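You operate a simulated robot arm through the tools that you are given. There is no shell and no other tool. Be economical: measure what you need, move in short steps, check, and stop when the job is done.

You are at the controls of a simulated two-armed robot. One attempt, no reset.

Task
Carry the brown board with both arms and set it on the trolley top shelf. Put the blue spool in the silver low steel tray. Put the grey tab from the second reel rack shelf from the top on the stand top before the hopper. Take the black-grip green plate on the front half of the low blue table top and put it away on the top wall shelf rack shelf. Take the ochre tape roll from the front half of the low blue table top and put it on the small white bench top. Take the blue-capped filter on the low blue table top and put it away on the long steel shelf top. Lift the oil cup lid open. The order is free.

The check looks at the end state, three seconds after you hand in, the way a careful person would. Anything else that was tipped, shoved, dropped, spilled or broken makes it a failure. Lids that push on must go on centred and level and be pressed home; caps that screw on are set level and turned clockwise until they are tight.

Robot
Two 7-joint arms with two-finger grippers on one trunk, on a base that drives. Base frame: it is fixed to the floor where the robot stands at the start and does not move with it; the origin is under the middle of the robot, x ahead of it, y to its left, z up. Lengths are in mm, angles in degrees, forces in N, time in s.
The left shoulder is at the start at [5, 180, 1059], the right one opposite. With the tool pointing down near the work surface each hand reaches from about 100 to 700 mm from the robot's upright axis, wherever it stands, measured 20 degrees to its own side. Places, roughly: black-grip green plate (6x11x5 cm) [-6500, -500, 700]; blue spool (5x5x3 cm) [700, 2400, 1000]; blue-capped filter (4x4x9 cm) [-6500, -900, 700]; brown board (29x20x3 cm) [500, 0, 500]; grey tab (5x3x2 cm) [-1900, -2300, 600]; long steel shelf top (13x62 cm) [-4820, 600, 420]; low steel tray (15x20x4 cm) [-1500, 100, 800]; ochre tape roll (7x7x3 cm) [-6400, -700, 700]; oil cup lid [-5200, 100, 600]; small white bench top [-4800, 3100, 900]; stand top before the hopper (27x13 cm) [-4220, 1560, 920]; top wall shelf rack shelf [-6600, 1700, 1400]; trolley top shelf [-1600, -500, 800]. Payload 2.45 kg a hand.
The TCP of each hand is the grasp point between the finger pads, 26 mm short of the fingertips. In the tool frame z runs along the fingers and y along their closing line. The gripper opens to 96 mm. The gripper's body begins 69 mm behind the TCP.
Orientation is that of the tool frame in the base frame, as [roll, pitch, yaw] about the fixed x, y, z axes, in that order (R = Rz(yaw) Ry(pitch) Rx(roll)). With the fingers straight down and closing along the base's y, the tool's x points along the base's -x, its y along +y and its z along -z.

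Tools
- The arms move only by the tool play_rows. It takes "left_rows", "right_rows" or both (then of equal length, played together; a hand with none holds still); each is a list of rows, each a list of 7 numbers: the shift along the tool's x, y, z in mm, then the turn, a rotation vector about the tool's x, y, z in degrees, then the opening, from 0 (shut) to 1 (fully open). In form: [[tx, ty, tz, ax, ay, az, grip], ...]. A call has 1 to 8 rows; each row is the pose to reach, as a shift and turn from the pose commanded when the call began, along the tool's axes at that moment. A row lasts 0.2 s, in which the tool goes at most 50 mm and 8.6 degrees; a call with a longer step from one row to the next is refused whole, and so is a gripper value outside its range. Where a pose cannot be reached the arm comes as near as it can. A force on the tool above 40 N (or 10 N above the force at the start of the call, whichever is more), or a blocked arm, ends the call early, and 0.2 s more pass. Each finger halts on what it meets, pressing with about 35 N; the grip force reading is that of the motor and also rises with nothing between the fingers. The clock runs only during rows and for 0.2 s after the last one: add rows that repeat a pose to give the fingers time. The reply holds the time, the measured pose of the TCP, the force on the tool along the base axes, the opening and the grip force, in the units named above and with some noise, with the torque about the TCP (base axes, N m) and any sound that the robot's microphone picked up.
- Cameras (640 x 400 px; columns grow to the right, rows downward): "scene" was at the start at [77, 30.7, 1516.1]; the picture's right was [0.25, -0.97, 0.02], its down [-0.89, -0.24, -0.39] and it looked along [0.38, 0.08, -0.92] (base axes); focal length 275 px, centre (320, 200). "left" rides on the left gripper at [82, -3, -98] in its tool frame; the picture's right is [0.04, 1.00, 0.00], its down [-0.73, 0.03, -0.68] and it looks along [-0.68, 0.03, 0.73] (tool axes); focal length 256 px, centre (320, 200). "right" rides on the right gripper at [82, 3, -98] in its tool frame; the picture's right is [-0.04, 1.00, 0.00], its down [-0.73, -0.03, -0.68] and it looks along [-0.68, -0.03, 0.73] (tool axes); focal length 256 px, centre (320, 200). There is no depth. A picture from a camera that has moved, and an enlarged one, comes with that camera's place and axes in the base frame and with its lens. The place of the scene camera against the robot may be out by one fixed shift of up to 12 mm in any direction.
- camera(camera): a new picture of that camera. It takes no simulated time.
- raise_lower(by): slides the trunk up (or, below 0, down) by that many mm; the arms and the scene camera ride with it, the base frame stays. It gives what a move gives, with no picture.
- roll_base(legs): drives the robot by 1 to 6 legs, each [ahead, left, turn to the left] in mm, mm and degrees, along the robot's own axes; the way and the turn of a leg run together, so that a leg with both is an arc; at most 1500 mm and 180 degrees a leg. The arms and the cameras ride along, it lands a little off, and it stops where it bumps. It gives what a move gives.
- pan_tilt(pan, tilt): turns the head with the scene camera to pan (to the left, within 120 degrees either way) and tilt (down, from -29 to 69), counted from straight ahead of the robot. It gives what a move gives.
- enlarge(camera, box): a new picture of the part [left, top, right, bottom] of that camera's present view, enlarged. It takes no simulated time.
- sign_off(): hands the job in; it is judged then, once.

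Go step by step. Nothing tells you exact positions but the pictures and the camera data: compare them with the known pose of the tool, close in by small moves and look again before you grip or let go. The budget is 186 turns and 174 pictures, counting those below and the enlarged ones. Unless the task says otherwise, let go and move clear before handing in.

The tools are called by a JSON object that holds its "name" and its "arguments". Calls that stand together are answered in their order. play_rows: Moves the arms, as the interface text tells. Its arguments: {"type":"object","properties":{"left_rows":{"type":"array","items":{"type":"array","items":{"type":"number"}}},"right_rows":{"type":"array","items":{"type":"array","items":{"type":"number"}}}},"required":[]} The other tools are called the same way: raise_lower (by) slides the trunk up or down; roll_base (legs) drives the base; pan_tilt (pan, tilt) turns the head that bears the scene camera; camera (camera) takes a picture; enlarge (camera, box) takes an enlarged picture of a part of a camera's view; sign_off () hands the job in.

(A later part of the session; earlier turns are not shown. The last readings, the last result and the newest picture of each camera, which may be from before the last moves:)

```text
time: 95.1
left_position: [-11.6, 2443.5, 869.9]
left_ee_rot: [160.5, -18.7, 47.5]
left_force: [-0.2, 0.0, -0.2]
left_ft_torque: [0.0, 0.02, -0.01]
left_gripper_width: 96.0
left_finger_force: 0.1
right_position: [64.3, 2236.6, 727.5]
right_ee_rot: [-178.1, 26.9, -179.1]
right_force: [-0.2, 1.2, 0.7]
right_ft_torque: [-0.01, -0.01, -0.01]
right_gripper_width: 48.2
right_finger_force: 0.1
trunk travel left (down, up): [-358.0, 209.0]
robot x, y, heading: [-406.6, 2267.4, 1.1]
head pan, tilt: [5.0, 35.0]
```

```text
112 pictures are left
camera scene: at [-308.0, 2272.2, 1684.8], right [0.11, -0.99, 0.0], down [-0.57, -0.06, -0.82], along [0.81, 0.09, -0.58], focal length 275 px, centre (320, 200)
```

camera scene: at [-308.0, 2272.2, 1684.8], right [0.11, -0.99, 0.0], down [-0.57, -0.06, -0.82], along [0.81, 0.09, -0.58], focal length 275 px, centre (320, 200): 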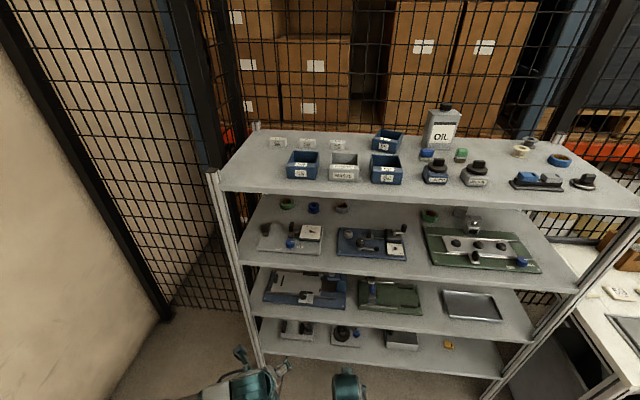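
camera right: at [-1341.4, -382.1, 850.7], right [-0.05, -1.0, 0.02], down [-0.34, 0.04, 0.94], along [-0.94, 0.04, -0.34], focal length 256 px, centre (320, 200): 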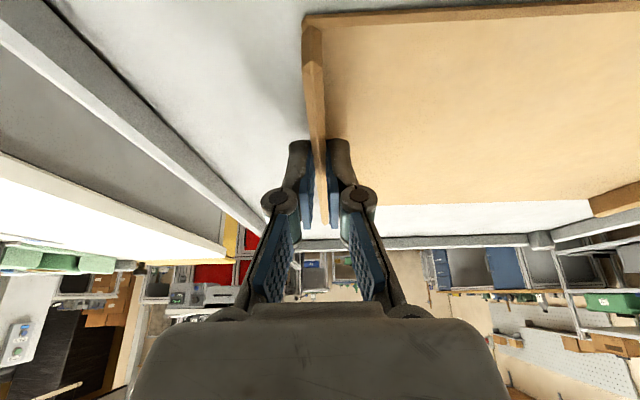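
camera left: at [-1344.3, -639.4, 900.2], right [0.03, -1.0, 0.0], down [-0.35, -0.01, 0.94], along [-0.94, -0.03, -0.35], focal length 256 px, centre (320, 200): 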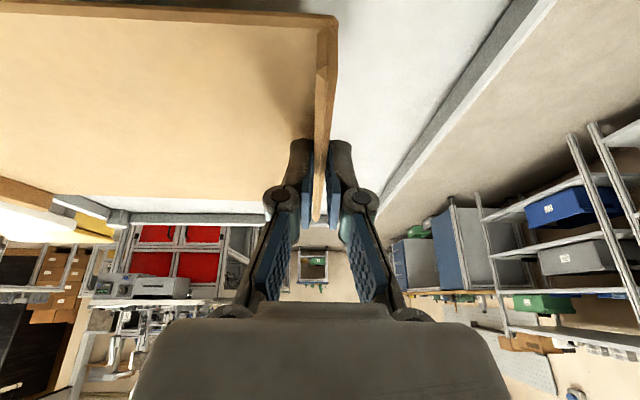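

Continuing the last 44° of the flip.

{"name": "play_rows", "arguments": {"left_rows": [[0, 0, 0, 0, 0, 8, 1], [0, 0, 0, 0, 0, 16, 1], [0, 0, 0, 0, 0, 24, 1], [0, 0, 0, 0, 0, 32, 1], [0, 0, 0, 0, 0, 40, 1], [0, 0, 0, 0, 0, 44, 1], [0, 0, 0, 0, 0, 44, 1]]}}

{"name": "camera", "arguments": {"camera": "left"}}

```text
time: 96.7
left_position: [-11.1, 2443.1, 870.1]
left_ee_rot: [179.8, -26.8, 0.3]
left_force: [0.3, 0.2, 0.6]
left_ft_torque: [-0.01, 0.0, -0.01]
left_gripper_width: 95.9
left_finger_force: 0.0
right_position: [62.4, 2237.9, 727.1]
right_ee_rot: [-178.0, 27.0, -179.1]
right_force: [0.4, -0.2, -0.1]
right_ft_torque: [-0.01, 0.0, -0.01]
right_gripper_width: 47.9
right_finger_force: 0.1
trunk travel left (down, up): [-358.0, 209.0]
robot x, y, heading: [-407.4, 2263.2, 1.3]
head pan, tilt: [5.0, 35.0]
```

```text
111 pictures are left
camera left: at [17.4, 2446.6, 994.7], right [0.04, -1.0, 0.02], down [-0.96, -0.03, 0.28], along [-0.27, -0.03, -0.96], focal length 256 px, centre (320, 200)
```

left: 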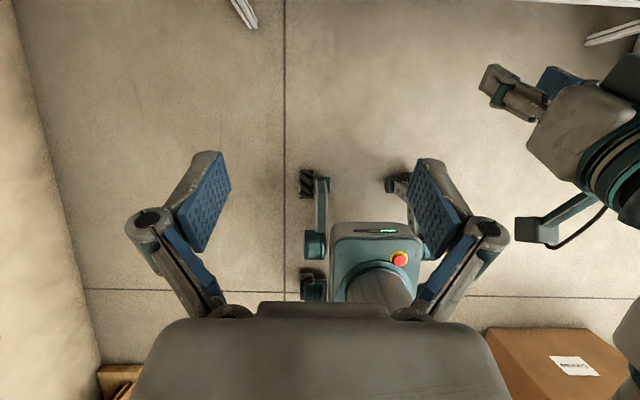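

The flip is done. Now I'll tilt the left hand to 50° and raise it to z≈1035, while drawing the right hand back close to the body.

{"name": "play_rows", "arguments": {"left_rows": [[12, 5, -24, 0, 3.5, 0, 1], [24, 10, -48, 0, 7, 0, 1], [36, 15, -72, 0, 10.5, 0, 1], [48, 20, -96, 0, 14, 0, 1], [60, 25, -120, 0, 17.5, 0, 1], [75, 30, -147, 0, 21, 0, 1], [75, 30, -147, 0, 23, 0, 1]], "right_rows": [[40, 0, -20, 0, 0, 0, 0.5], [80, 0, -40, 0, 0, 0, 0.5], [120, 0, -61, 0, 0, 0, 0.5], [160, 0, -81, 0, 0, 0, 0.5], [200, 0, -101, 0, 0, 0, 0.5], [240, 0, -122, 0, 0, 0, 0.5], [240, 0, -122, 0, 0, 0, 0.5]]}}

{"name": "camera", "arguments": {"camera": "left"}}

```text
time: 97.3
left_position: [-12.2, 2431.2, 922.2]
left_ee_rot: [179.8, -33.7, 0.4]
left_force: [0.1, -0.3, 0.6]
left_ft_torque: [0.0, 0.02, -0.03]
left_gripper_width: 95.9
left_finger_force: 0.0
right_position: [71.6, 2224.5, 812.4]
right_ee_rot: [-176.1, 39.9, -177.9]
right_force: [0.8, -0.5, 0.6]
right_ft_torque: [-0.03, 0.0, -0.04]
right_gripper_width: 48.1
right_finger_force: 0.1
trunk travel left (down, up): [-358.0, 209.0]
robot x, y, heading: [-409.1, 2265.1, 1.4]
head pan, tilt: [5.0, 35.0]
stopped in row 3 (right hand): the arm was blocked; the commanded pose is now the measured one
```

```text
110 pictures are left
camera left: at [1.2, 2434.6, 1048.3], right [0.04, -1.0, 0.03], down [-0.99, -0.03, 0.16], along [-0.16, -0.03, -0.99], focal length 256 px, centre (320, 200)
```

left: 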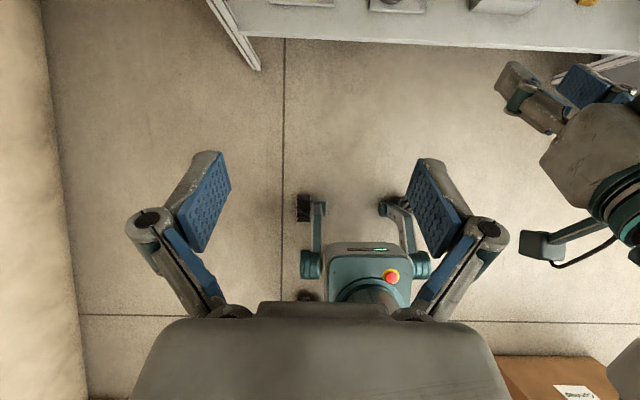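

The right wrist was blocked by its own arm geometry. I'll bring it back via an upright tool pose instead, and continue the left hand.

{"name": "play_rows", "arguments": {"left_rows": [[8, 3, -15, 0, 2.5, 0, 1], [16, 6, -30, 0, 5, 0, 1], [24, 9, -45, 0, 7.5, 0, 1], [35, 12, -62, 0, 10, 0, 1], [45, 15, -78, 0, 13, 0, 1], [56, 18, -94, 0, 16, 0, 1], [56, 18, -94, 0, 16, 0, 1]], "right_rows": [[10, -20, -20, 4, 7, 0, 0.5], [30, -40, -45, 4, 14, 0, 0.5], [60, -60, -75, 4, 21, 0, 0.5], [90, -80, -105, 4, 28, 0, 0.5], [115, -100, -140, 4, 34, 0, 0.5], [140, -100, -170, 4, 40, 0, 0.5], [140, -100, -170, 4, 40, 0, 0.5]]}}

{"name": "camera", "arguments": {"camera": "scene"}}

```text
time: 98.9
left_position: [14.8, 2399.7, 1029.7]
left_ee_rot: [179.6, -49.6, 0.6]
left_force: [0.7, 0.4, -0.5]
left_ft_torque: [-0.06, 0.0, 0.0]
left_gripper_width: 96.0
left_finger_force: 0.1
left hand out of reach, approached as far as the arm can: row 3, 4, 5, 6, 7
right_position: [-169.1, 2110.1, 790.0]
right_ee_rot: [-170.0, -0.3, 179.5]
right_force: [0.5, 0.7, 0.1]
right_ft_torque: [0.0, -0.03, -0.01]
right_gripper_width: 47.9
right_finger_force: 0.1
right hand out of reach, approached as far as the arm can: row 5, 6, 7
trunk travel left (down, up): [-358.0, 209.0]
robot x, y, heading: [-412.0, 2267.0, 1.5]
head pan, tilt: [5.0, 35.0]
```

```text
109 pictures are left
camera scene: at [-307.8, 2271.3, 1684.2], right [0.11, -0.99, 0.0], down [-0.57, -0.06, -0.82], along [0.81, 0.09, -0.58], focal length 275 px, centre (320, 200)
```

scene: 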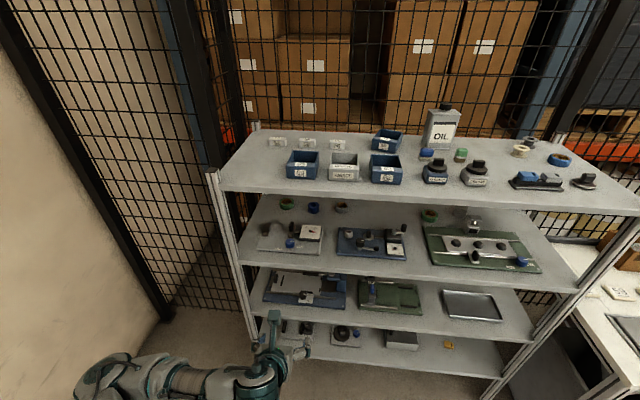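

Left hand is ready at z≈1030. I'll drive forward and right so the left forearm enters clear of the rack's post.

{"name": "roll_base", "arguments": {"legs": [[0, -190, -1.5], [290, 0, 0]]}}

{"name": "camera", "arguments": {"camera": "left"}}

{"name": "camera", "arguments": {"camera": "scene"}}

```text
time: 102.1
left_position: [304.7, 2219.4, 1028.4]
left_ee_rot: [178.8, -49.6, 0.2]
left_force: [0.7, 1.4, -0.6]
left_ft_torque: [-0.08, 0.0, -0.09]
left_gripper_width: 96.3
left_finger_force: 0.0
right_position: [114.1, 1930.3, 794.2]
right_ee_rot: [-169.7, -0.3, 178.4]
right_force: [1.1, 0.7, 0.2]
right_ft_torque: [-0.09, 0.0, 0.01]
right_gripper_width: 48.2
right_finger_force: 0.0
trunk travel left (down, up): [-358.0, 209.0]
robot x, y, heading: [-122.2, 2081.4, 0.2]
head pan, tilt: [5.0, 35.0]
```

```text
108 pictures are left
camera left: at [282.5, 2223.4, 1154.5], right [0.01, -1.0, 0.04], down [-0.99, -0.02, -0.12], along [0.12, -0.04, -0.99], focal length 256 px, centre (320, 200)
```

left: 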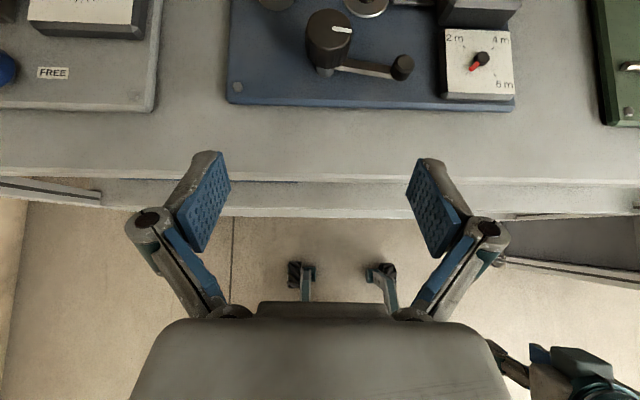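

```text
107 pictures are left
camera scene: at [-21.0, 2102.7, 1685.0], right [0.09, -1.0, 0.01], down [-0.57, -0.06, -0.82], along [0.81, 0.07, -0.58], focal length 275 px, centre (320, 200)
```

scene: 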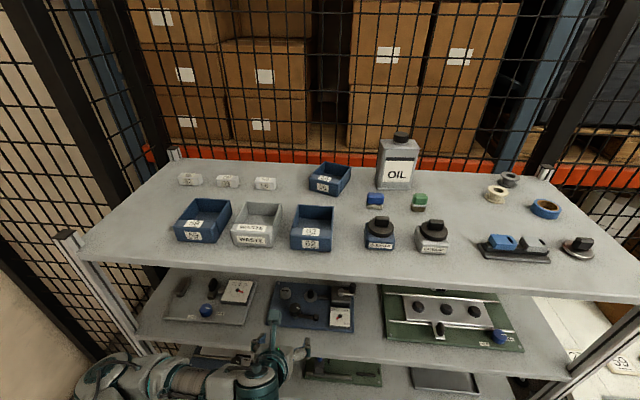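

The view confirms plates on the shelf front. I'll slide the hand left in front of the rack first and flatten it to 60°, then go in.

{"name": "play_rows", "arguments": {"left_rows": [[0, -45, 0, 0, 3, 0, 1], [0, -90, 0, 0, 6, 0, 1], [0, -135, 0, 0, 9, 0, 1], [0, -175, 0, 0, 10, 0, 1], [0, -190, 0, 0, 10, 0, 1], [0, -190, 0, 0, 10, 0, 1]]}}

{"name": "camera", "arguments": {"camera": "left"}}

{"name": "pan_tilt", "arguments": {"pan": 30, "tilt": 60}}

{"name": "camera", "arguments": {"camera": "scene"}}

```text
time: 103.5
left_position: [325.4, 2403.2, 1028.7]
left_ee_rot: [-179.8, -59.7, -0.9]
left_force: [0.7, 0.4, 0.0]
left_ft_torque: [-0.01, 0.01, 0.06]
left_gripper_width: 96.0
left_finger_force: 0.0
left hand out of reach, approached as far as the arm can: row 1, 2, 3, 4, 5, 6
right_position: [113.3, 1916.6, 790.7]
right_ee_rot: [-170.4, -0.2, 178.4]
right_force: [-0.1, 1.0, -0.2]
right_ft_torque: [0.0, 0.04, 0.0]
right_gripper_width: 47.9
right_finger_force: 0.0
trunk travel left (down, up): [-358.0, 209.0]
robot x, y, heading: [-121.6, 2081.4, 0.1]
head pan, tilt: [5.0, 35.0]
```

```text
106 pictures are left
camera left: at [281.1, 2405.2, 1147.7], right [0.01, -1.0, 0.03], down [-0.96, -0.02, -0.29], along [0.29, -0.03, -0.96], focal length 256 px, centre (320, 200)
```

left: 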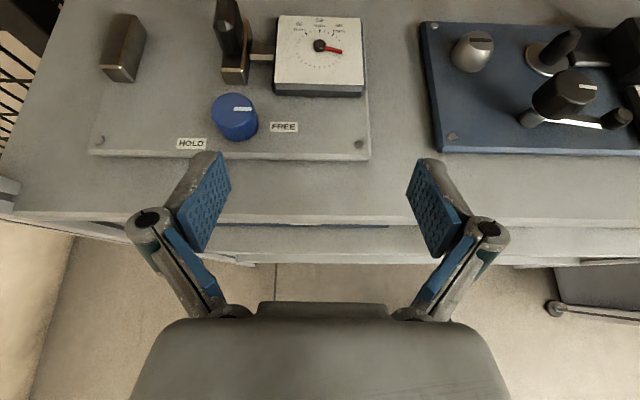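

```text
time: 104.4
left_position: [324.9, 2403.9, 1027.1]
left_ee_rot: [179.8, -59.7, -0.7]
left_force: [0.6, -0.7, 0.2]
left_ft_torque: [-0.01, 0.03, 0.0]
left_gripper_width: 96.0
left_finger_force: 0.0
right_position: [113.9, 1918.5, 790.9]
right_ee_rot: [-170.3, -0.3, 178.3]
right_force: [0.8, -0.8, -0.2]
right_ft_torque: [0.01, -0.02, -0.02]
right_gripper_width: 48.1
right_finger_force: 0.0
trunk travel left (down, up): [-358.0, 209.0]
robot x, y, heading: [-124.5, 2080.0, -0.0]
head pan, tilt: [30.0, 60.0]
```

```text
105 pictures are left
camera scene: at [-51.5, 2106.9, 1650.9], right [0.5, -0.86, 0.0], down [-0.75, -0.43, -0.5], along [0.43, 0.25, -0.87], focal length 275 px, centre (320, 200)
```

scene: 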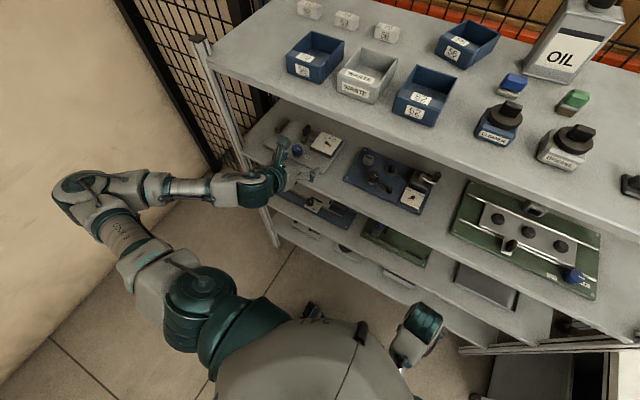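

The elbow swings wide of the post, so I'll back off and right a little so the arm extends straighter when entering.

{"name": "roll_base", "arguments": {"legs": [[-40, -60, 0]]}}

{"name": "play_rows", "arguments": {"left_rows": [[5, -35, -3, 0, 0, 0, 0.75], [8, -66, -7, 0, 0, 0, 0.75], [28, -66, 25, 0, 0, 0, 0.75], [50, -66, 60, 0, 0, 0, 0.75], [72, -66, 95, 0, 0, 0, 0.75], [92, -66, 130, 0, 0, 0, 0.75], [92, -66, 130, 0, 0, 0, 0.75]]}}

{"name": "camera", "arguments": {"camera": "left"}}

{"name": "camera", "arguments": {"camera": "scene"}}

```text
time: 105.4
left_position: [284.1, 2378.1, 1020.1]
left_ee_rot: [177.8, -59.6, 1.6]
left_force: [-0.7, 2.0, 1.2]
left_ft_torque: [-0.07, 0.0, -0.11]
left_gripper_width: 96.0
left_finger_force: 0.1
right_position: [71.0, 1886.1, 794.5]
right_ee_rot: [-168.9, -0.6, 178.7]
right_force: [-0.8, 0.5, 0.0]
right_ft_torque: [-0.08, 0.0, -0.01]
right_gripper_width: 48.0
right_finger_force: 0.1
trunk travel left (down, up): [-358.0, 209.0]
robot x, y, heading: [-162.0, 2029.4, 0.3]
head pan, tilt: [30.0, 60.0]
```

```text
time: 107.0
left_position: [442.4, 2420.7, 1040.1]
left_ee_rot: [-180.0, -59.8, -0.5]
left_force: [0.3, -0.5, 0.3]
left_ft_torque: [0.02, 0.02, 0.0]
left_gripper_width: 72.2
left_finger_force: 0.1
right_position: [69.9, 1869.2, 790.5]
right_ee_rot: [-170.1, -0.3, 178.8]
right_force: [-0.7, -0.3, 0.1]
right_ft_torque: [-0.01, -0.05, -0.04]
right_gripper_width: 48.1
right_finger_force: 0.0
trunk travel left (down, up): [-358.0, 209.0]
robot x, y, heading: [-159.3, 2025.9, 0.3]
head pan, tilt: [30.0, 60.0]
```

```text
104 pictures are left
camera left: at [398.7, 2423.8, 1159.4], right [0.01, -1.0, 0.03], down [-0.96, -0.02, -0.29], along [0.29, -0.03, -0.96], focal length 256 px, centre (320, 200)
```

left: 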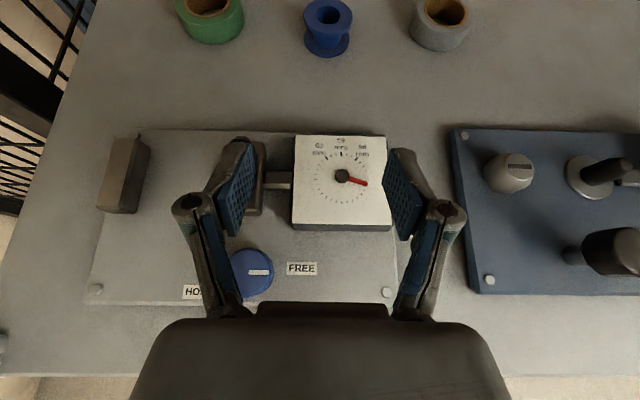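

```text
103 pictures are left
camera scene: at [-91.9, 2035.6, 1651.1], right [0.5, -0.86, -0.01], down [-0.75, -0.43, -0.5], along [0.43, 0.26, -0.86], focal length 275 px, centre (320, 200)
```

scene: 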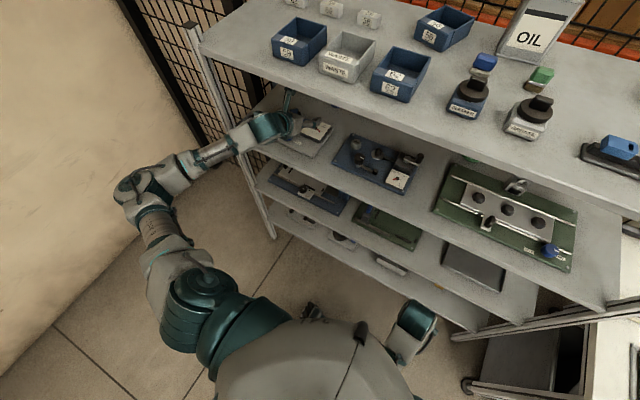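

Excellent view: the spool is straight ahead at about (640, 2412). I'll move in over the dial and descend along the tool axis most of the way.

{"name": "play_rows", "arguments": {"left_rows": [[19, 4, 33, 0, 0, 0, 0.8], [38, 9, 67, 0, 0, 0, 0.8], [38, 9, 100, 0, 0, 0, 0.8], [38, 9, 130, 0, 0, 0, 0.8], [38, 9, 150, 0, 0, 0, 0.8], [38, 9, 150, 0, 0, 0, 0.8]]}}

{"name": "camera", "arguments": {"camera": "left"}}

```text
time: 108.4
left_position: [589.7, 2417.4, 996.3]
left_ee_rot: [179.5, -59.7, 0.0]
left_force: [0.1, 0.2, -0.2]
left_ft_torque: [0.0, -0.01, 0.02]
left_gripper_width: 76.6
left_finger_force: 0.0
right_position: [70.8, 1872.5, 792.9]
right_ee_rot: [-169.7, -0.5, 178.8]
right_force: [-0.4, -1.2, 0.1]
right_ft_torque: [-0.02, -0.02, 0.04]
right_gripper_width: 47.9
right_finger_force: 0.1
trunk travel left (down, up): [-358.0, 209.0]
robot x, y, heading: [-162.5, 2033.5, 0.1]
head pan, tilt: [30.0, 60.0]
```

```text
102 pictures are left
camera left: at [547.8, 2421.1, 1115.4], right [0.01, -1.0, 0.04], down [-0.96, -0.02, -0.29], along [0.29, -0.03, -0.96], focal length 256 px, centre (320, 200)
```

left: 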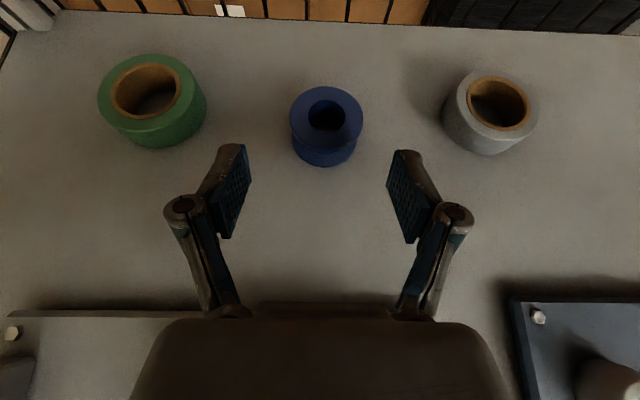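

The spool lies just ahead between the fingers. I'll advance the last 54 mm and check.

{"name": "play_rows", "arguments": {"left_rows": [[2, 4, 18, 0, 0, 0, 0.8], [4, 4, 36, 0, 0, 0, 0.8], [6, 4, 53, 0, 0, 0, 0.8], [6, 4, 53, 0, 0, 0, 0.8]]}}

{"name": "camera", "arguments": {"camera": "left"}}

```text
time: 109.4
left_position: [641.8, 2406.2, 976.8]
left_ee_rot: [-180.0, -59.8, -0.7]
left_force: [0.4, -1.3, -0.3]
left_ft_torque: [0.05, 0.04, 0.06]
left_gripper_width: 76.7
left_finger_force: 0.0
right_position: [71.2, 1868.3, 791.5]
right_ee_rot: [-170.0, -0.3, 178.7]
right_force: [-0.2, -1.0, 0.2]
right_ft_torque: [0.01, 0.04, 0.01]
right_gripper_width: 47.9
right_finger_force: 0.0
trunk travel left (down, up): [-358.0, 209.0]
robot x, y, heading: [-161.0, 2026.1, 0.2]
head pan, tilt: [30.0, 60.0]
```

```text
101 pictures are left
camera left: at [598.5, 2409.3, 1095.9], right [0.01, -1.0, 0.03], down [-0.96, -0.02, -0.29], along [0.29, -0.03, -0.96], focal length 256 px, centre (320, 200)
```

left: 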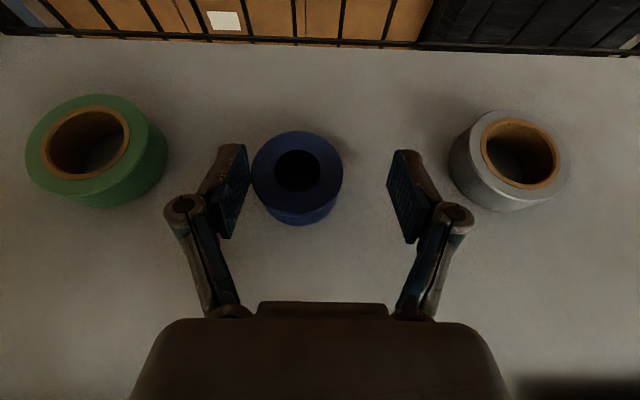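

The spool is between the pads but off-centre by ~9 mm. I'll shift and close.

{"name": "play_rows", "arguments": {"left_rows": [[0, -8, 0, 0, 0, 0, 0.8], [0, -8, 0, 0, 0, 0, 0.6], [0, -8, 0, 0, 0, 0, 0.4], [0, -8, 0, 0, 0, 0, 0.2], [0, -8, 0, 0, 0, 0, 0.2]]}}

{"name": "camera", "arguments": {"camera": "left"}}

```text
time: 110.6
left_position: [640.5, 2425.5, 971.5]
left_ee_rot: [179.2, -59.6, 0.4]
left_force: [-0.3, -0.6, -0.4]
left_ft_torque: [0.0, 0.04, 0.02]
left_gripper_width: 47.9
left_finger_force: 34.9
right_position: [71.6, 1877.6, 791.2]
right_ee_rot: [-169.6, -0.4, 178.8]
right_force: [-0.4, 0.3, 0.5]
right_ft_torque: [-0.01, -0.03, -0.01]
right_gripper_width: 48.0
right_finger_force: 0.0
trunk travel left (down, up): [-358.0, 209.0]
robot x, y, heading: [-162.8, 2034.4, 0.4]
head pan, tilt: [30.0, 60.0]
```

```text
100 pictures are left
camera left: at [597.1, 2429.3, 1092.2], right [0.01, -1.0, 0.04], down [-0.96, -0.03, -0.29], along [0.29, -0.04, -0.96], focal length 256 px, centre (320, 200)
```

left: 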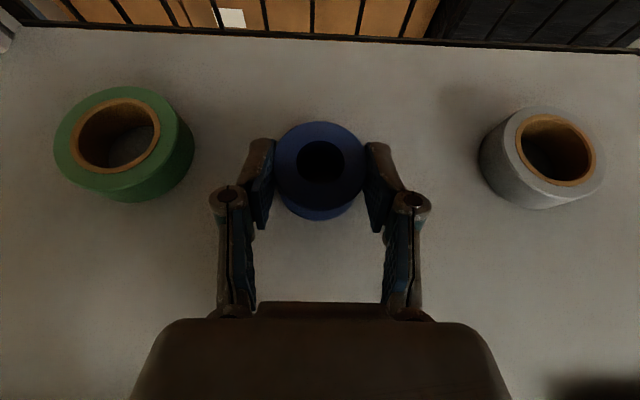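

The spool is gripped (width 48, firm). I'll lift and withdraw along the entry path.

{"name": "play_rows", "arguments": {"left_rows": [[13, 0, -8, 0, 0, 0, 0.2], [13, 0, -50, 0, 0, 0, 0.2], [13, 0, -95, 0, 0, 0, 0.2], [13, 0, -140, 0, 0, 0, 0.2], [-7, 0, -175, 0, 0, 0, 0.2], [-27, 0, -210, 0, 0, 0, 0.2], [-47, 0, -245, 0, 0, 0, 0.2], [-67, 0, -280, 0, 0, 0, 0.2]]}}

{"name": "camera", "arguments": {"camera": "left"}}

```text
time: 112.4
left_position: [365.5, 2427.7, 1057.3]
left_ee_rot: [179.0, -59.6, 0.4]
left_force: [-0.3, -0.2, 0.0]
left_ft_torque: [0.01, -0.01, -0.01]
left_gripper_width: 47.9
left_finger_force: 34.9
right_position: [68.1, 1878.5, 791.9]
right_ee_rot: [-169.5, -0.5, 178.9]
right_force: [-0.5, -1.0, 0.3]
right_ft_torque: [-0.02, -0.01, 0.03]
right_gripper_width: 47.9
right_finger_force: 0.0
trunk travel left (down, up): [-358.0, 209.0]
robot x, y, heading: [-163.7, 2032.9, -0.3]
head pan, tilt: [30.0, 60.0]
```

```text
99 pictures are left
camera left: at [322.2, 2432.6, 1177.0], right [0.01, -1.0, 0.04], down [-0.96, -0.03, -0.29], along [0.29, -0.04, -0.96], focal length 256 px, centre (320, 200)
```

left: 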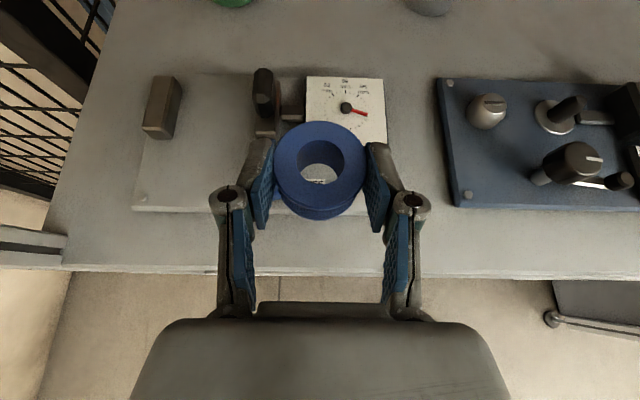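

The spool is out safely. Now I'll drive to the silver tray on the table: back off, turn right, go down the corridor and turn to face it.

{"name": "roll_base", "arguments": {"legs": [[-400, 0, 0], [0, 0, -90], [1500, 0, 0], [330, 0, 0], [0, 0, -90]]}}

{"name": "pan_tilt", "arguments": {"pan": 0, "tilt": 50}}

{"name": "camera", "arguments": {"camera": "scene"}}

```text
time: 131.4
left_position: [-1085.7, -230.2, 1057.2]
left_ee_rot: [179.1, -59.6, -179.5]
left_force: [0.1, 0.3, 0.3]
left_ft_torque: [-0.04, 0.04, 0.01]
left_gripper_width: 47.6
left_finger_force: 34.8
right_position: [-789.5, 321.3, 792.7]
right_ee_rot: [-169.6, -0.5, -1.1]
right_force: [-0.4, -0.1, 0.0]
right_ft_torque: [0.04, -0.01, 0.01]
right_gripper_width: 47.9
right_finger_force: 0.1
trunk travel left (down, up): [-358.0, 209.0]
robot x, y, heading: [-552.4, 166.8, -179.5]
head pan, tilt: [30.0, 60.0]
```

```text
time: 132.4
left_position: [-1084.6, -227.6, 1057.9]
left_ee_rot: [179.5, -59.7, -179.8]
left_force: [-0.4, 0.8, -0.3]
left_ft_torque: [-0.01, 0.01, 0.05]
left_gripper_width: 47.4
left_finger_force: 34.8
right_position: [-789.4, 322.3, 791.5]
right_ee_rot: [-169.7, -0.4, -1.1]
right_force: [-0.8, -0.3, 0.2]
right_ft_torque: [0.01, 0.03, 0.01]
right_gripper_width: 47.7
right_finger_force: 0.1
trunk travel left (down, up): [-358.0, 209.0]
robot x, y, heading: [-556.9, 165.0, -179.9]
head pan, tilt: [0.0, 50.0]
```

```text
98 pictures are left
camera scene: at [-633.2, 155.6, 1663.2], right [-0.01, 1.0, 0.0], down [0.77, 0.01, -0.64], along [-0.64, 0.0, -0.77], focal length 275 px, centre (320, 200)
```

scene: 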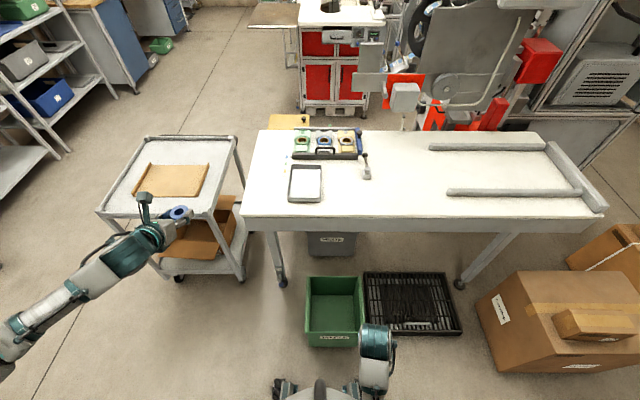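

The silver tray's centre is at (-1450, 95), table around z 775. I'll drive closer and bring the left hand over it.

{"name": "roll_base", "arguments": {"legs": [[0, -130, 0], [235, 0, 0]]}}

{"name": "play_rows", "arguments": {"left_rows": [[0, -40, 0, 0, 0, 0, 0.2], [0, -80, 0, 0, 0, 0, 0.2], [0, -120, 0, 0, 0, 0, 0.2], [-10, -160, 10, 0, 0, 0, 0.2], [-25, -185, 25, 0, 0, 0, 0.2], [-50, -185, 50, 0, 0, 0, 0.2], [-70, -185, 80, 0, 0, 0, 0.2], [-70, -185, 80, 0, 0, 0, 0.2]]}}

{"name": "camera", "arguments": {"camera": "left"}}

{"name": "camera", "arguments": {"camera": "scene"}}

```text
time: 134.7
left_position: [-1237.5, -96.4, 1058.5]
left_ee_rot: [179.2, -59.8, -179.7]
left_force: [-1.0, 0.9, -0.7]
left_ft_torque: [-0.01, -0.02, 0.01]
left_gripper_width: 47.6
left_finger_force: 35.4
right_position: [-941.8, 455.0, 791.9]
right_ee_rot: [-169.5, -0.4, -1.1]
right_force: [0.0, 0.6, -0.1]
right_ft_torque: [-0.03, -0.05, -0.01]
right_gripper_width: 48.1
right_finger_force: 0.0
trunk travel left (down, up): [-358.0, 209.0]
robot x, y, heading: [-707.5, 297.5, -179.8]
head pan, tilt: [0.0, 50.0]
stopped in leg 2: the robot was blocked; the commanded pose is now the measured one
```

```text
time: 136.5
left_position: [-1271.7, -278.8, 963.8]
left_ee_rot: [179.7, -60.1, 179.8]
left_force: [0.7, 0.0, -0.4]
left_ft_torque: [0.02, 0.0, 0.01]
left_gripper_width: 47.2
left_finger_force: 34.9
right_position: [-941.0, 458.5, 792.5]
right_ee_rot: [-169.8, -0.2, -1.2]
right_force: [0.3, -0.4, 0.5]
right_ft_torque: [0.0, 0.04, -0.01]
right_gripper_width: 48.1
right_finger_force: 0.1
trunk travel left (down, up): [-358.0, 209.0]
robot x, y, heading: [-712.7, 299.5, -179.7]
head pan, tilt: [0.0, 50.0]
```

```text
97 pictures are left
camera left: at [-1227.3, -282.5, 1081.9], right [-0.01, 1.0, 0.04], down [0.95, 0.02, -0.3], along [-0.3, 0.03, -0.95], focal length 256 px, centre (320, 200)
```

left: 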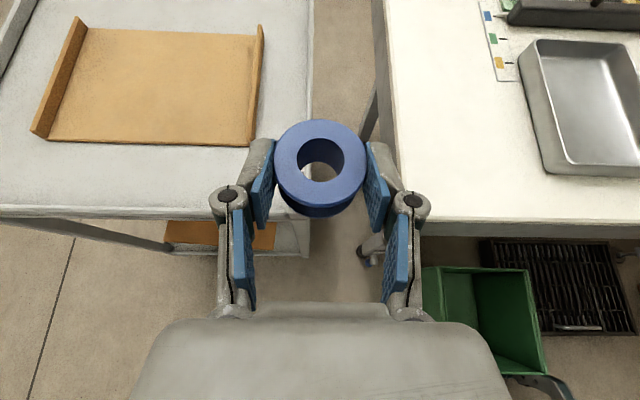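

```text
96 pictures are left
camera scene: at [-789.0, 280.2, 1663.2], right [-0.01, 1.0, 0.01], down [0.77, 0.01, -0.64], along [-0.64, 0.0, -0.77], focal length 275 px, centre (320, 200)
```

scene: 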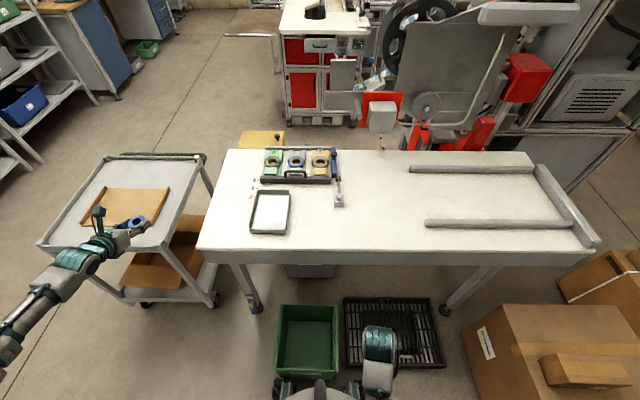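

I had the lateral sign reversed (the heading is now 180°), and the base touched the green bin, so I'll back off 35 mm first. Then I'll bring the hand up and across.

{"name": "roll_base", "arguments": {"legs": [[-35, 0, 0]]}}

{"name": "play_rows", "arguments": {"left_rows": [[10, 46, -6, 0, 0, 0, 0.2], [20, 92, -12, 0, 0, 0, 0.2], [30, 138, -18, 0, 0, 0, 0.2], [30, 185, -18, 0, 0, 0, 0.2], [30, 232, -18, 0, 0, 0, 0.2], [30, 280, -18, 0, 0, 0, 0.2], [30, 327, -18, 0, 0, 0, 0.2], [30, 374, -18, 0, 0, 0, 0.2]]}}

{"name": "camera", "arguments": {"camera": "left"}}

{"name": "camera", "arguments": {"camera": "scene"}}

```text
time: 137.3
left_position: [-1239.4, -280.0, 959.6]
left_ee_rot: [179.3, -59.9, -180.0]
left_force: [-1.1, 0.1, -0.4]
left_ft_torque: [0.02, -0.01, 0.0]
left_gripper_width: 47.5
left_finger_force: 34.5
right_position: [-908.5, 456.1, 793.8]
right_ee_rot: [-169.6, -0.3, -1.2]
right_force: [-0.8, 0.2, -0.1]
right_ft_torque: [0.01, 0.0, 0.02]
right_gripper_width: 47.8
right_finger_force: 0.1
trunk travel left (down, up): [-358.0, 209.0]
robot x, y, heading: [-678.1, 300.5, -179.7]
head pan, tilt: [0.0, 50.0]
```

```text
time: 139.2
left_position: [-1235.7, 104.7, 1003.6]
left_ee_rot: [-179.5, -60.2, 179.1]
left_force: [0.2, 0.7, -0.1]
left_ft_torque: [-0.03, 0.02, 0.01]
left_gripper_width: 47.5
left_finger_force: 34.6
right_position: [-906.3, 464.7, 792.1]
right_ee_rot: [-170.2, 0.0, -1.2]
right_force: [0.4, 0.8, 0.2]
right_ft_torque: [-0.01, 0.0, 0.03]
right_gripper_width: 48.0
right_finger_force: 0.1
trunk travel left (down, up): [-358.0, 209.0]
robot x, y, heading: [-678.2, 300.6, -179.6]
head pan, tilt: [0.0, 50.0]
```

```text
95 pictures are left
camera left: at [-1189.7, 102.5, 1122.4], right [-0.01, 1.0, 0.03], down [0.95, 0.02, -0.3], along [-0.3, 0.03, -0.95], focal length 256 px, centre (320, 200)
```

left: 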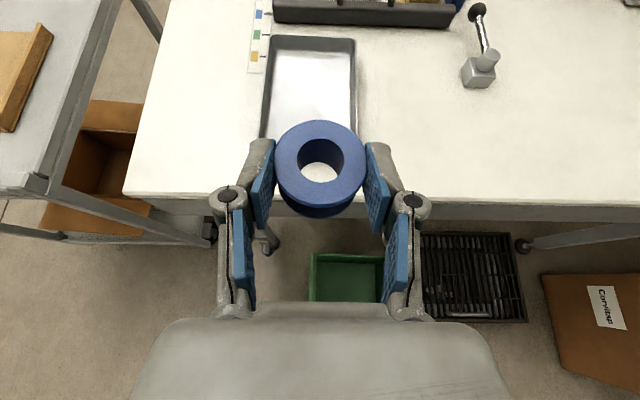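

```text
94 pictures are left
camera scene: at [-756.2, 291.3, 1663.1], right [-0.01, 1.0, 0.0], down [0.77, 0.01, -0.64], along [-0.64, 0.0, -0.77], focal length 275 px, centre (320, 200)
```

scene: 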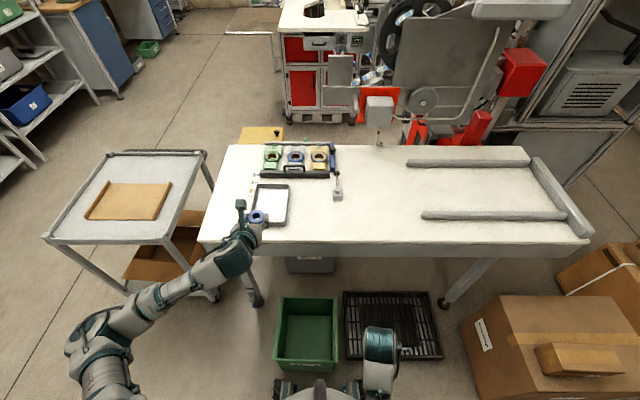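

The tray is straight ahead along the tool axis. I'll advance 205 mm toward its centre and check.

{"name": "play_rows", "arguments": {"left_rows": [[0, -4, 45, 0, 0, 0, 0.2], [0, -8, 90, 0, 0, 0, 0.2], [0, -8, 135, 0, 0, 0, 0.2], [0, -8, 175, 0, 0, 0, 0.2], [0, -8, 205, 0, 0, 0, 0.2], [0, -8, 205, 0, 0, 0, 0.2]]}}

{"name": "camera", "arguments": {"camera": "left"}}

```text
time: 140.6
left_position: [-1412.7, 93.7, 901.6]
left_ee_rot: [-179.8, -60.3, 179.5]
left_force: [-1.2, -0.2, 0.3]
left_ft_torque: [0.01, 0.01, -0.05]
left_gripper_width: 47.6
left_finger_force: 34.6
right_position: [-905.6, 461.9, 792.6]
right_ee_rot: [-170.1, -0.1, -1.3]
right_force: [0.7, -0.2, -0.3]
right_ft_torque: [-0.01, 0.02, -0.03]
right_gripper_width: 48.2
right_finger_force: 0.0
trunk travel left (down, up): [-358.0, 209.0]
robot x, y, heading: [-681.5, 301.2, -179.6]
head pan, tilt: [0.0, 50.0]
```

```text
93 pictures are left
camera left: at [-1367.9, 89.6, 1020.2], right [-0.01, 1.0, 0.03], down [0.95, 0.02, -0.3], along [-0.3, 0.03, -0.95], focal length 256 px, centre (320, 200)
```

left: 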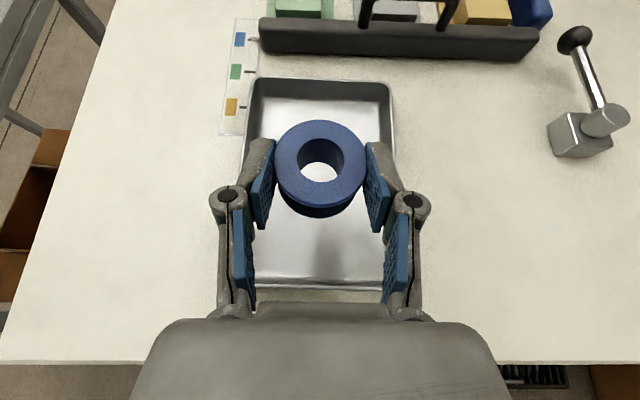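

Spool is above the tray, close to its centre. I'll lower it straight down, slowing near the floor.

{"name": "play_rows", "arguments": {"left_rows": [[-5, 2, 30, 0, 0, 0, 0.2], [-25, 2, 48, 0, 0, 0, 0.2], [-45, 2, 60, 0, 0, 0, 0.2], [-54, 2, 66, 0, 0, 0, 0.2], [-58, 2, 68, 0, 0, 0, 0.2], [-62, 2, 70, 0, 0, 0, 0.2], [-66, 2, 72, 0, 0, 0, 0.2], [-70, 2, 75, 0, 0, 0, 0.2]]}}

{"name": "camera", "arguments": {"camera": "left"}}

```text
time: 142.3
left_position: [-1439.9, 94.9, 809.6]
left_ee_rot: [-179.6, -60.8, 179.2]
left_force: [-1.8, -9.4, 35.6]
left_ft_torque: [-0.09, 0.49, 0.08]
left_gripper_width: 48.0
left_finger_force: 34.8
right_position: [-903.5, 462.9, 794.1]
right_ee_rot: [-170.2, 0.1, -1.1]
right_force: [0.1, -1.2, -0.3]
right_ft_torque: [0.02, -0.01, -0.02]
right_gripper_width: 48.2
right_finger_force: 0.0
trunk travel left (down, up): [-358.0, 209.0]
robot x, y, heading: [-676.8, 299.3, -179.9]
head pan, tilt: [0.0, 50.0]
```

```text
92 pictures are left
camera left: at [-1393.3, 91.9, 928.9], right [-0.01, 1.0, 0.03], down [0.95, 0.02, -0.31], along [-0.31, 0.03, -0.95], focal length 256 px, centre (320, 200)
```

left: 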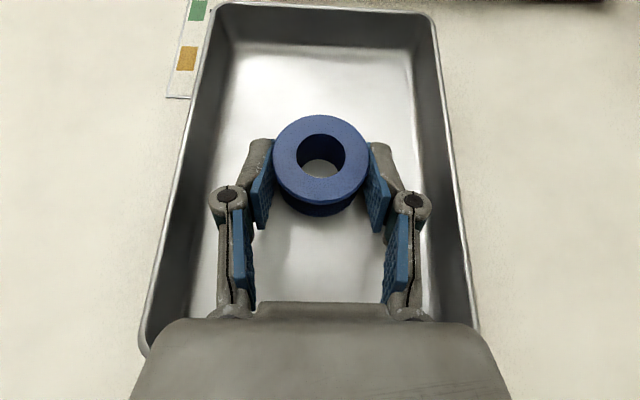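

Contact with little torque, so the spool rests on the tray floor. I'll open moderately and retreat along the tool axis.

{"name": "play_rows", "arguments": {"left_rows": [[2, 0, -1, 0, 0, 0, 0.4], [3, 0, -2, 0, 0, 0, 0.6], [3, 0, -2, 0, 0, 0, 0.75], [3, 0, -2, 0, 0, 0, 0.75], [3, 0, -30, 0, 0, 0, 0.75], [3, 0, -75, 0, 0, 0, 0.75], [3, 0, -120, 0, 0, 0, 0.75], [3, 0, -165, 0, 0, 0, 0.75]]}}

{"name": "camera", "arguments": {"camera": "left"}}

```text
time: 144.2
left_position: [-1297.9, 95.7, 885.7]
left_ee_rot: [-179.7, -60.2, 179.3]
left_force: [0.0, -0.5, 0.7]
left_ft_torque: [-0.01, -0.04, 0.01]
left_gripper_width: 72.2
left_finger_force: 0.0
right_position: [-904.1, 462.6, 794.0]
right_ee_rot: [-170.1, -0.2, -1.2]
right_force: [-0.5, 0.1, -0.5]
right_ft_torque: [0.02, 0.0, 0.02]
right_gripper_width: 48.0
right_finger_force: 0.0
trunk travel left (down, up): [-358.0, 209.0]
robot x, y, heading: [-679.2, 300.2, -180.0]
head pan, tilt: [0.0, 50.0]
```

```text
91 pictures are left
camera left: at [-1252.5, 93.5, 1005.1], right [-0.01, 1.0, 0.03], down [0.95, 0.02, -0.3], along [-0.3, 0.03, -0.95], focal length 256 px, centre (320, 200)
```

left: 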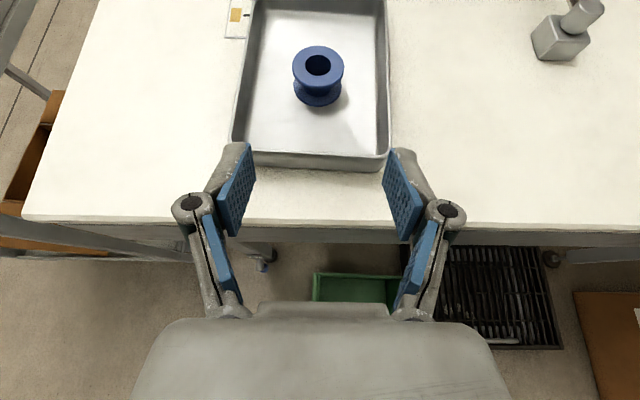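

The spool stands in the silver tray. Next the grey tab: I'll drive around to face the reel rack to the south.

{"name": "roll_base", "arguments": {"legs": [[-100, 0, 0], [0, 0, 90], [1450, 0, 0], [0, -1500, 0]]}}

{"name": "pan_tilt", "arguments": {"pan": 0, "tilt": 40}}

{"name": "camera", "arguments": {"camera": "scene"}}

```text
time: 163.0
left_position: [-1930.2, -1720.8, 883.8]
left_ee_rot: [180.0, -60.1, -92.8]
left_force: [0.2, -0.3, -0.4]
left_ft_torque: [0.03, 0.04, -0.01]
left_gripper_width: 71.9
left_finger_force: 0.1
right_position: [-2280.5, -1312.2, 793.0]
right_ee_rot: [-170.0, -0.1, 86.5]
right_force: [0.8, -0.9, 0.4]
right_ft_torque: [0.01, -0.01, -0.02]
right_gripper_width: 47.6
right_finger_force: 0.1
trunk travel left (down, up): [-358.0, 209.0]
robot x, y, heading: [-2113.1, -1090.0, -92.0]
head pan, tilt: [0.0, 50.0]
```

```text
time: 163.7
left_position: [-1933.2, -1718.9, 885.2]
left_ee_rot: [-179.7, -60.2, -93.0]
left_force: [0.2, -0.2, 0.7]
left_ft_torque: [0.0, 0.01, 0.03]
left_gripper_width: 71.9
left_finger_force: 0.0
right_position: [-2282.0, -1311.2, 793.0]
right_ee_rot: [-170.2, 0.0, 86.5]
right_force: [0.0, 0.3, -0.1]
right_ft_torque: [0.0, 0.0, -0.01]
right_gripper_width: 47.9
right_finger_force: 0.0
trunk travel left (down, up): [-358.0, 209.0]
robot x, y, heading: [-2114.6, -1093.7, -91.9]
head pan, tilt: [0.0, 40.0]
```

```text
90 pictures are left
camera scene: at [-2104.8, -1190.7, 1677.3], right [-1.0, 0.03, 0.0], down [0.02, 0.64, -0.76], along [-0.03, -0.76, -0.65], focal length 275 px, centre (320, 200)
```

scene: 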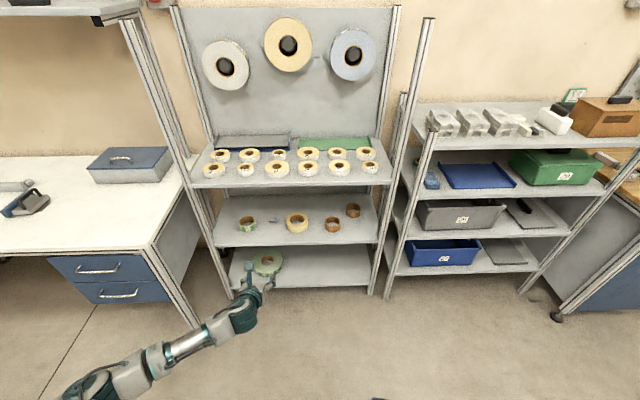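

{"name": "enlarge", "arguments": {"camera": "scene", "box": [190, 130, 400, 261]}}

```text
3.05 times, centred on (295, 196) of scene
camera zoom: at [-2104.8, -1190.7, 1677.3], right [-1.0, 0.03, 0.0], down [0.02, 0.64, -0.76], along [-0.03, -0.76, -0.65], focal length 838 px, centre (396, 214)
```

zoom: 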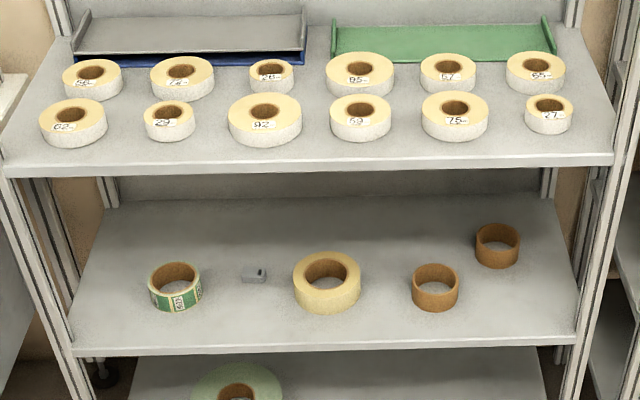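

The grey tab is on the second shelf at about (-1893, -2286), shelf z≈600, with free space on both sides. I'll lower the left hand to z≈715 with a 40° pitch and drive nearer.

{"name": "play_rows", "arguments": {"left_rows": [[-30, 0, 17, 0, -4, 0, 0.7], [-60, 0, 34, 0, -8, 0, 0.7], [-90, 0, 51, 0, -12, 0, 0.7], [-120, 0, 68, 0, -16, 0, 0.7], [-147, 0, 85, 0, -20, 0, 0.7], [-147, 0, 85, 0, -20, 0, 0.7]]}}

{"name": "roll_base", "arguments": {"legs": [[380, 0, 2]]}}

{"name": "camera", "arguments": {"camera": "left"}}

```text
time: 165.1
left_position: [-1931.6, -1719.0, 717.4]
left_ee_rot: [-179.8, -40.2, -92.9]
left_force: [-0.6, -0.7, 0.3]
left_ft_torque: [-0.04, 0.02, -0.02]
left_gripper_width: 67.5
left_finger_force: 0.2
right_position: [-2282.2, -1310.6, 793.7]
right_ee_rot: [-170.1, 0.0, 86.5]
right_force: [-0.5, 0.3, 0.3]
right_ft_torque: [-0.02, 0.01, 0.04]
right_gripper_width: 47.9
right_finger_force: 0.0
trunk travel left (down, up): [-358.0, 209.0]
robot x, y, heading: [-2113.0, -1092.0, -91.9]
head pan, tilt: [0.0, 40.0]
```

```text
time: 167.5
left_position: [-1920.1, -2092.3, 717.8]
left_ee_rot: [-179.8, -40.2, -91.2]
left_force: [-0.5, -0.2, -0.2]
left_ft_torque: [0.0, 0.01, -0.01]
left_gripper_width: 67.0
left_finger_force: 0.0
right_position: [-2282.9, -1695.6, 794.1]
right_ee_rot: [-170.2, 0.0, 88.2]
right_force: [0.2, -0.9, 0.5]
right_ft_torque: [0.0, 0.01, 0.01]
right_gripper_width: 48.3
right_finger_force: 0.1
trunk travel left (down, up): [-358.0, 209.0]
robot x, y, heading: [-2119.1, -1474.5, -90.2]
head pan, tilt: [0.0, 40.0]
```

```text
88 pictures are left
camera left: at [-1916.5, -2091.8, 844.8], right [-1.0, -0.01, 0.02], down [-0.01, 1.0, 0.05], along [-0.02, 0.05, -1.0], focal length 256 px, centre (320, 200)
```

left: 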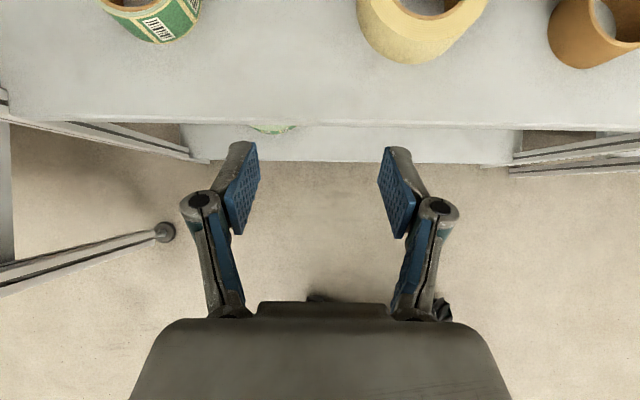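

The shelf front is actually at about z≈520, y≈-2170. I'll move in between the rolls at a safe height and look for the tab.

{"name": "play_rows", "arguments": {"left_rows": [[5, -15, -5, 0, 0, 0, 0.7], [25, -30, 30, 0, 0, 0, 0.7], [50, -44, 65, 0, 0, 0, 0.7], [75, -44, 105, 0, 0, 0, 0.7], [98, -44, 135, 0, 0, 0, 0.7], [98, -44, 135, 0, 0, 0, 0.7]]}}

{"name": "camera", "arguments": {"camera": "left"}}

```text
time: 168.9
left_position: [-1887.2, -2210.7, 700.8]
left_ee_rot: [-179.8, -40.3, -91.1]
left_force: [-1.0, 0.2, 0.1]
left_ft_torque: [0.0, -0.01, 0.03]
left_gripper_width: 67.1
left_finger_force: 0.0
left hand out of reach, approached as far as the arm can: row 4, 5, 6
right_position: [-2282.1, -1694.5, 792.9]
right_ee_rot: [-170.2, 0.1, 88.2]
right_force: [0.3, 0.2, 0.0]
right_ft_torque: [-0.03, 0.04, 0.0]
right_gripper_width: 47.9
right_finger_force: 0.0
trunk travel left (down, up): [-358.0, 209.0]
robot x, y, heading: [-2118.2, -1471.6, -90.3]
head pan, tilt: [0.0, 40.0]
```

```text
87 pictures are left
camera left: at [-1884.1, -2209.9, 827.7], right [-1.0, -0.01, 0.02], down [-0.01, 1.0, 0.04], along [-0.02, 0.04, -1.0], focal length 256 px, centre (320, 200)
```

left: 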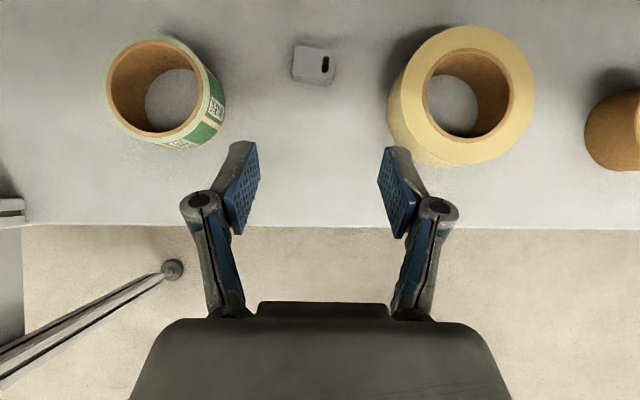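

The tab is at about (-1881, -2350). I'll lower the hand 70 mm and drive in 130 mm.

{"name": "play_rows", "arguments": {"left_rows": [[-15, -2, 18, 0, 0, 0, 0.75], [-30, -4, 36, 0, 0, 0, 0.75], [-45, -6, 54, 0, 0, 0, 0.75], [-45, -6, 54, 0, 0, 0, 0.75]]}}

{"name": "roll_base", "arguments": {"legs": [[125, 0, 0]]}}

{"name": "camera", "arguments": {"camera": "left"}}

```text
time: 169.9
left_position: [-1879.0, -2184.0, 658.4]
left_ee_rot: [-179.9, -40.3, -91.2]
left_force: [0.2, -0.5, -0.7]
left_ft_torque: [0.03, -0.06, -0.03]
left_gripper_width: 72.2
left_finger_force: 0.2
left hand out of reach, approached as far as the arm can: row 1, 2, 3, 4
right_position: [-2283.4, -1694.4, 793.6]
right_ee_rot: [-170.2, 0.0, 88.3]
right_force: [0.1, 0.7, -0.2]
right_ft_torque: [0.03, 0.01, 0.03]
right_gripper_width: 48.0
right_finger_force: 0.0
trunk travel left (down, up): [-358.0, 209.0]
robot x, y, heading: [-2116.7, -1469.6, -90.2]
head pan, tilt: [0.0, 40.0]
```

```text
time: 171.2
left_position: [-1881.0, -2311.5, 658.9]
left_ee_rot: [-179.8, -40.3, -91.1]
left_force: [0.1, 0.2, -0.3]
left_ft_torque: [0.04, 0.0, 0.02]
left_gripper_width: 72.1
left_finger_force: 0.1
right_position: [-2284.6, -1821.9, 793.6]
right_ee_rot: [-170.2, 0.2, 88.3]
right_force: [0.8, -0.4, -0.7]
right_ft_torque: [0.05, 0.02, 0.04]
right_gripper_width: 48.1
right_finger_force: 0.1
trunk travel left (down, up): [-358.0, 209.0]
robot x, y, heading: [-2117.3, -1598.3, -90.2]
head pan, tilt: [0.0, 40.0]
```

```text
86 pictures are left
camera left: at [-1877.4, -2310.0, 786.3], right [-1.0, -0.01, 0.02], down [-0.01, 1.0, 0.04], along [-0.02, 0.04, -1.0], focal length 256 px, centre (320, 200)
```

left: 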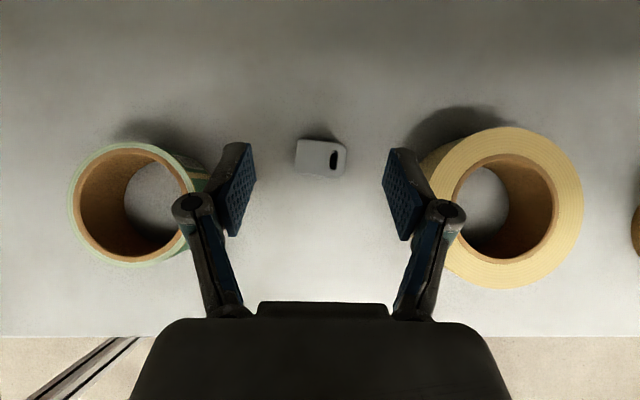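

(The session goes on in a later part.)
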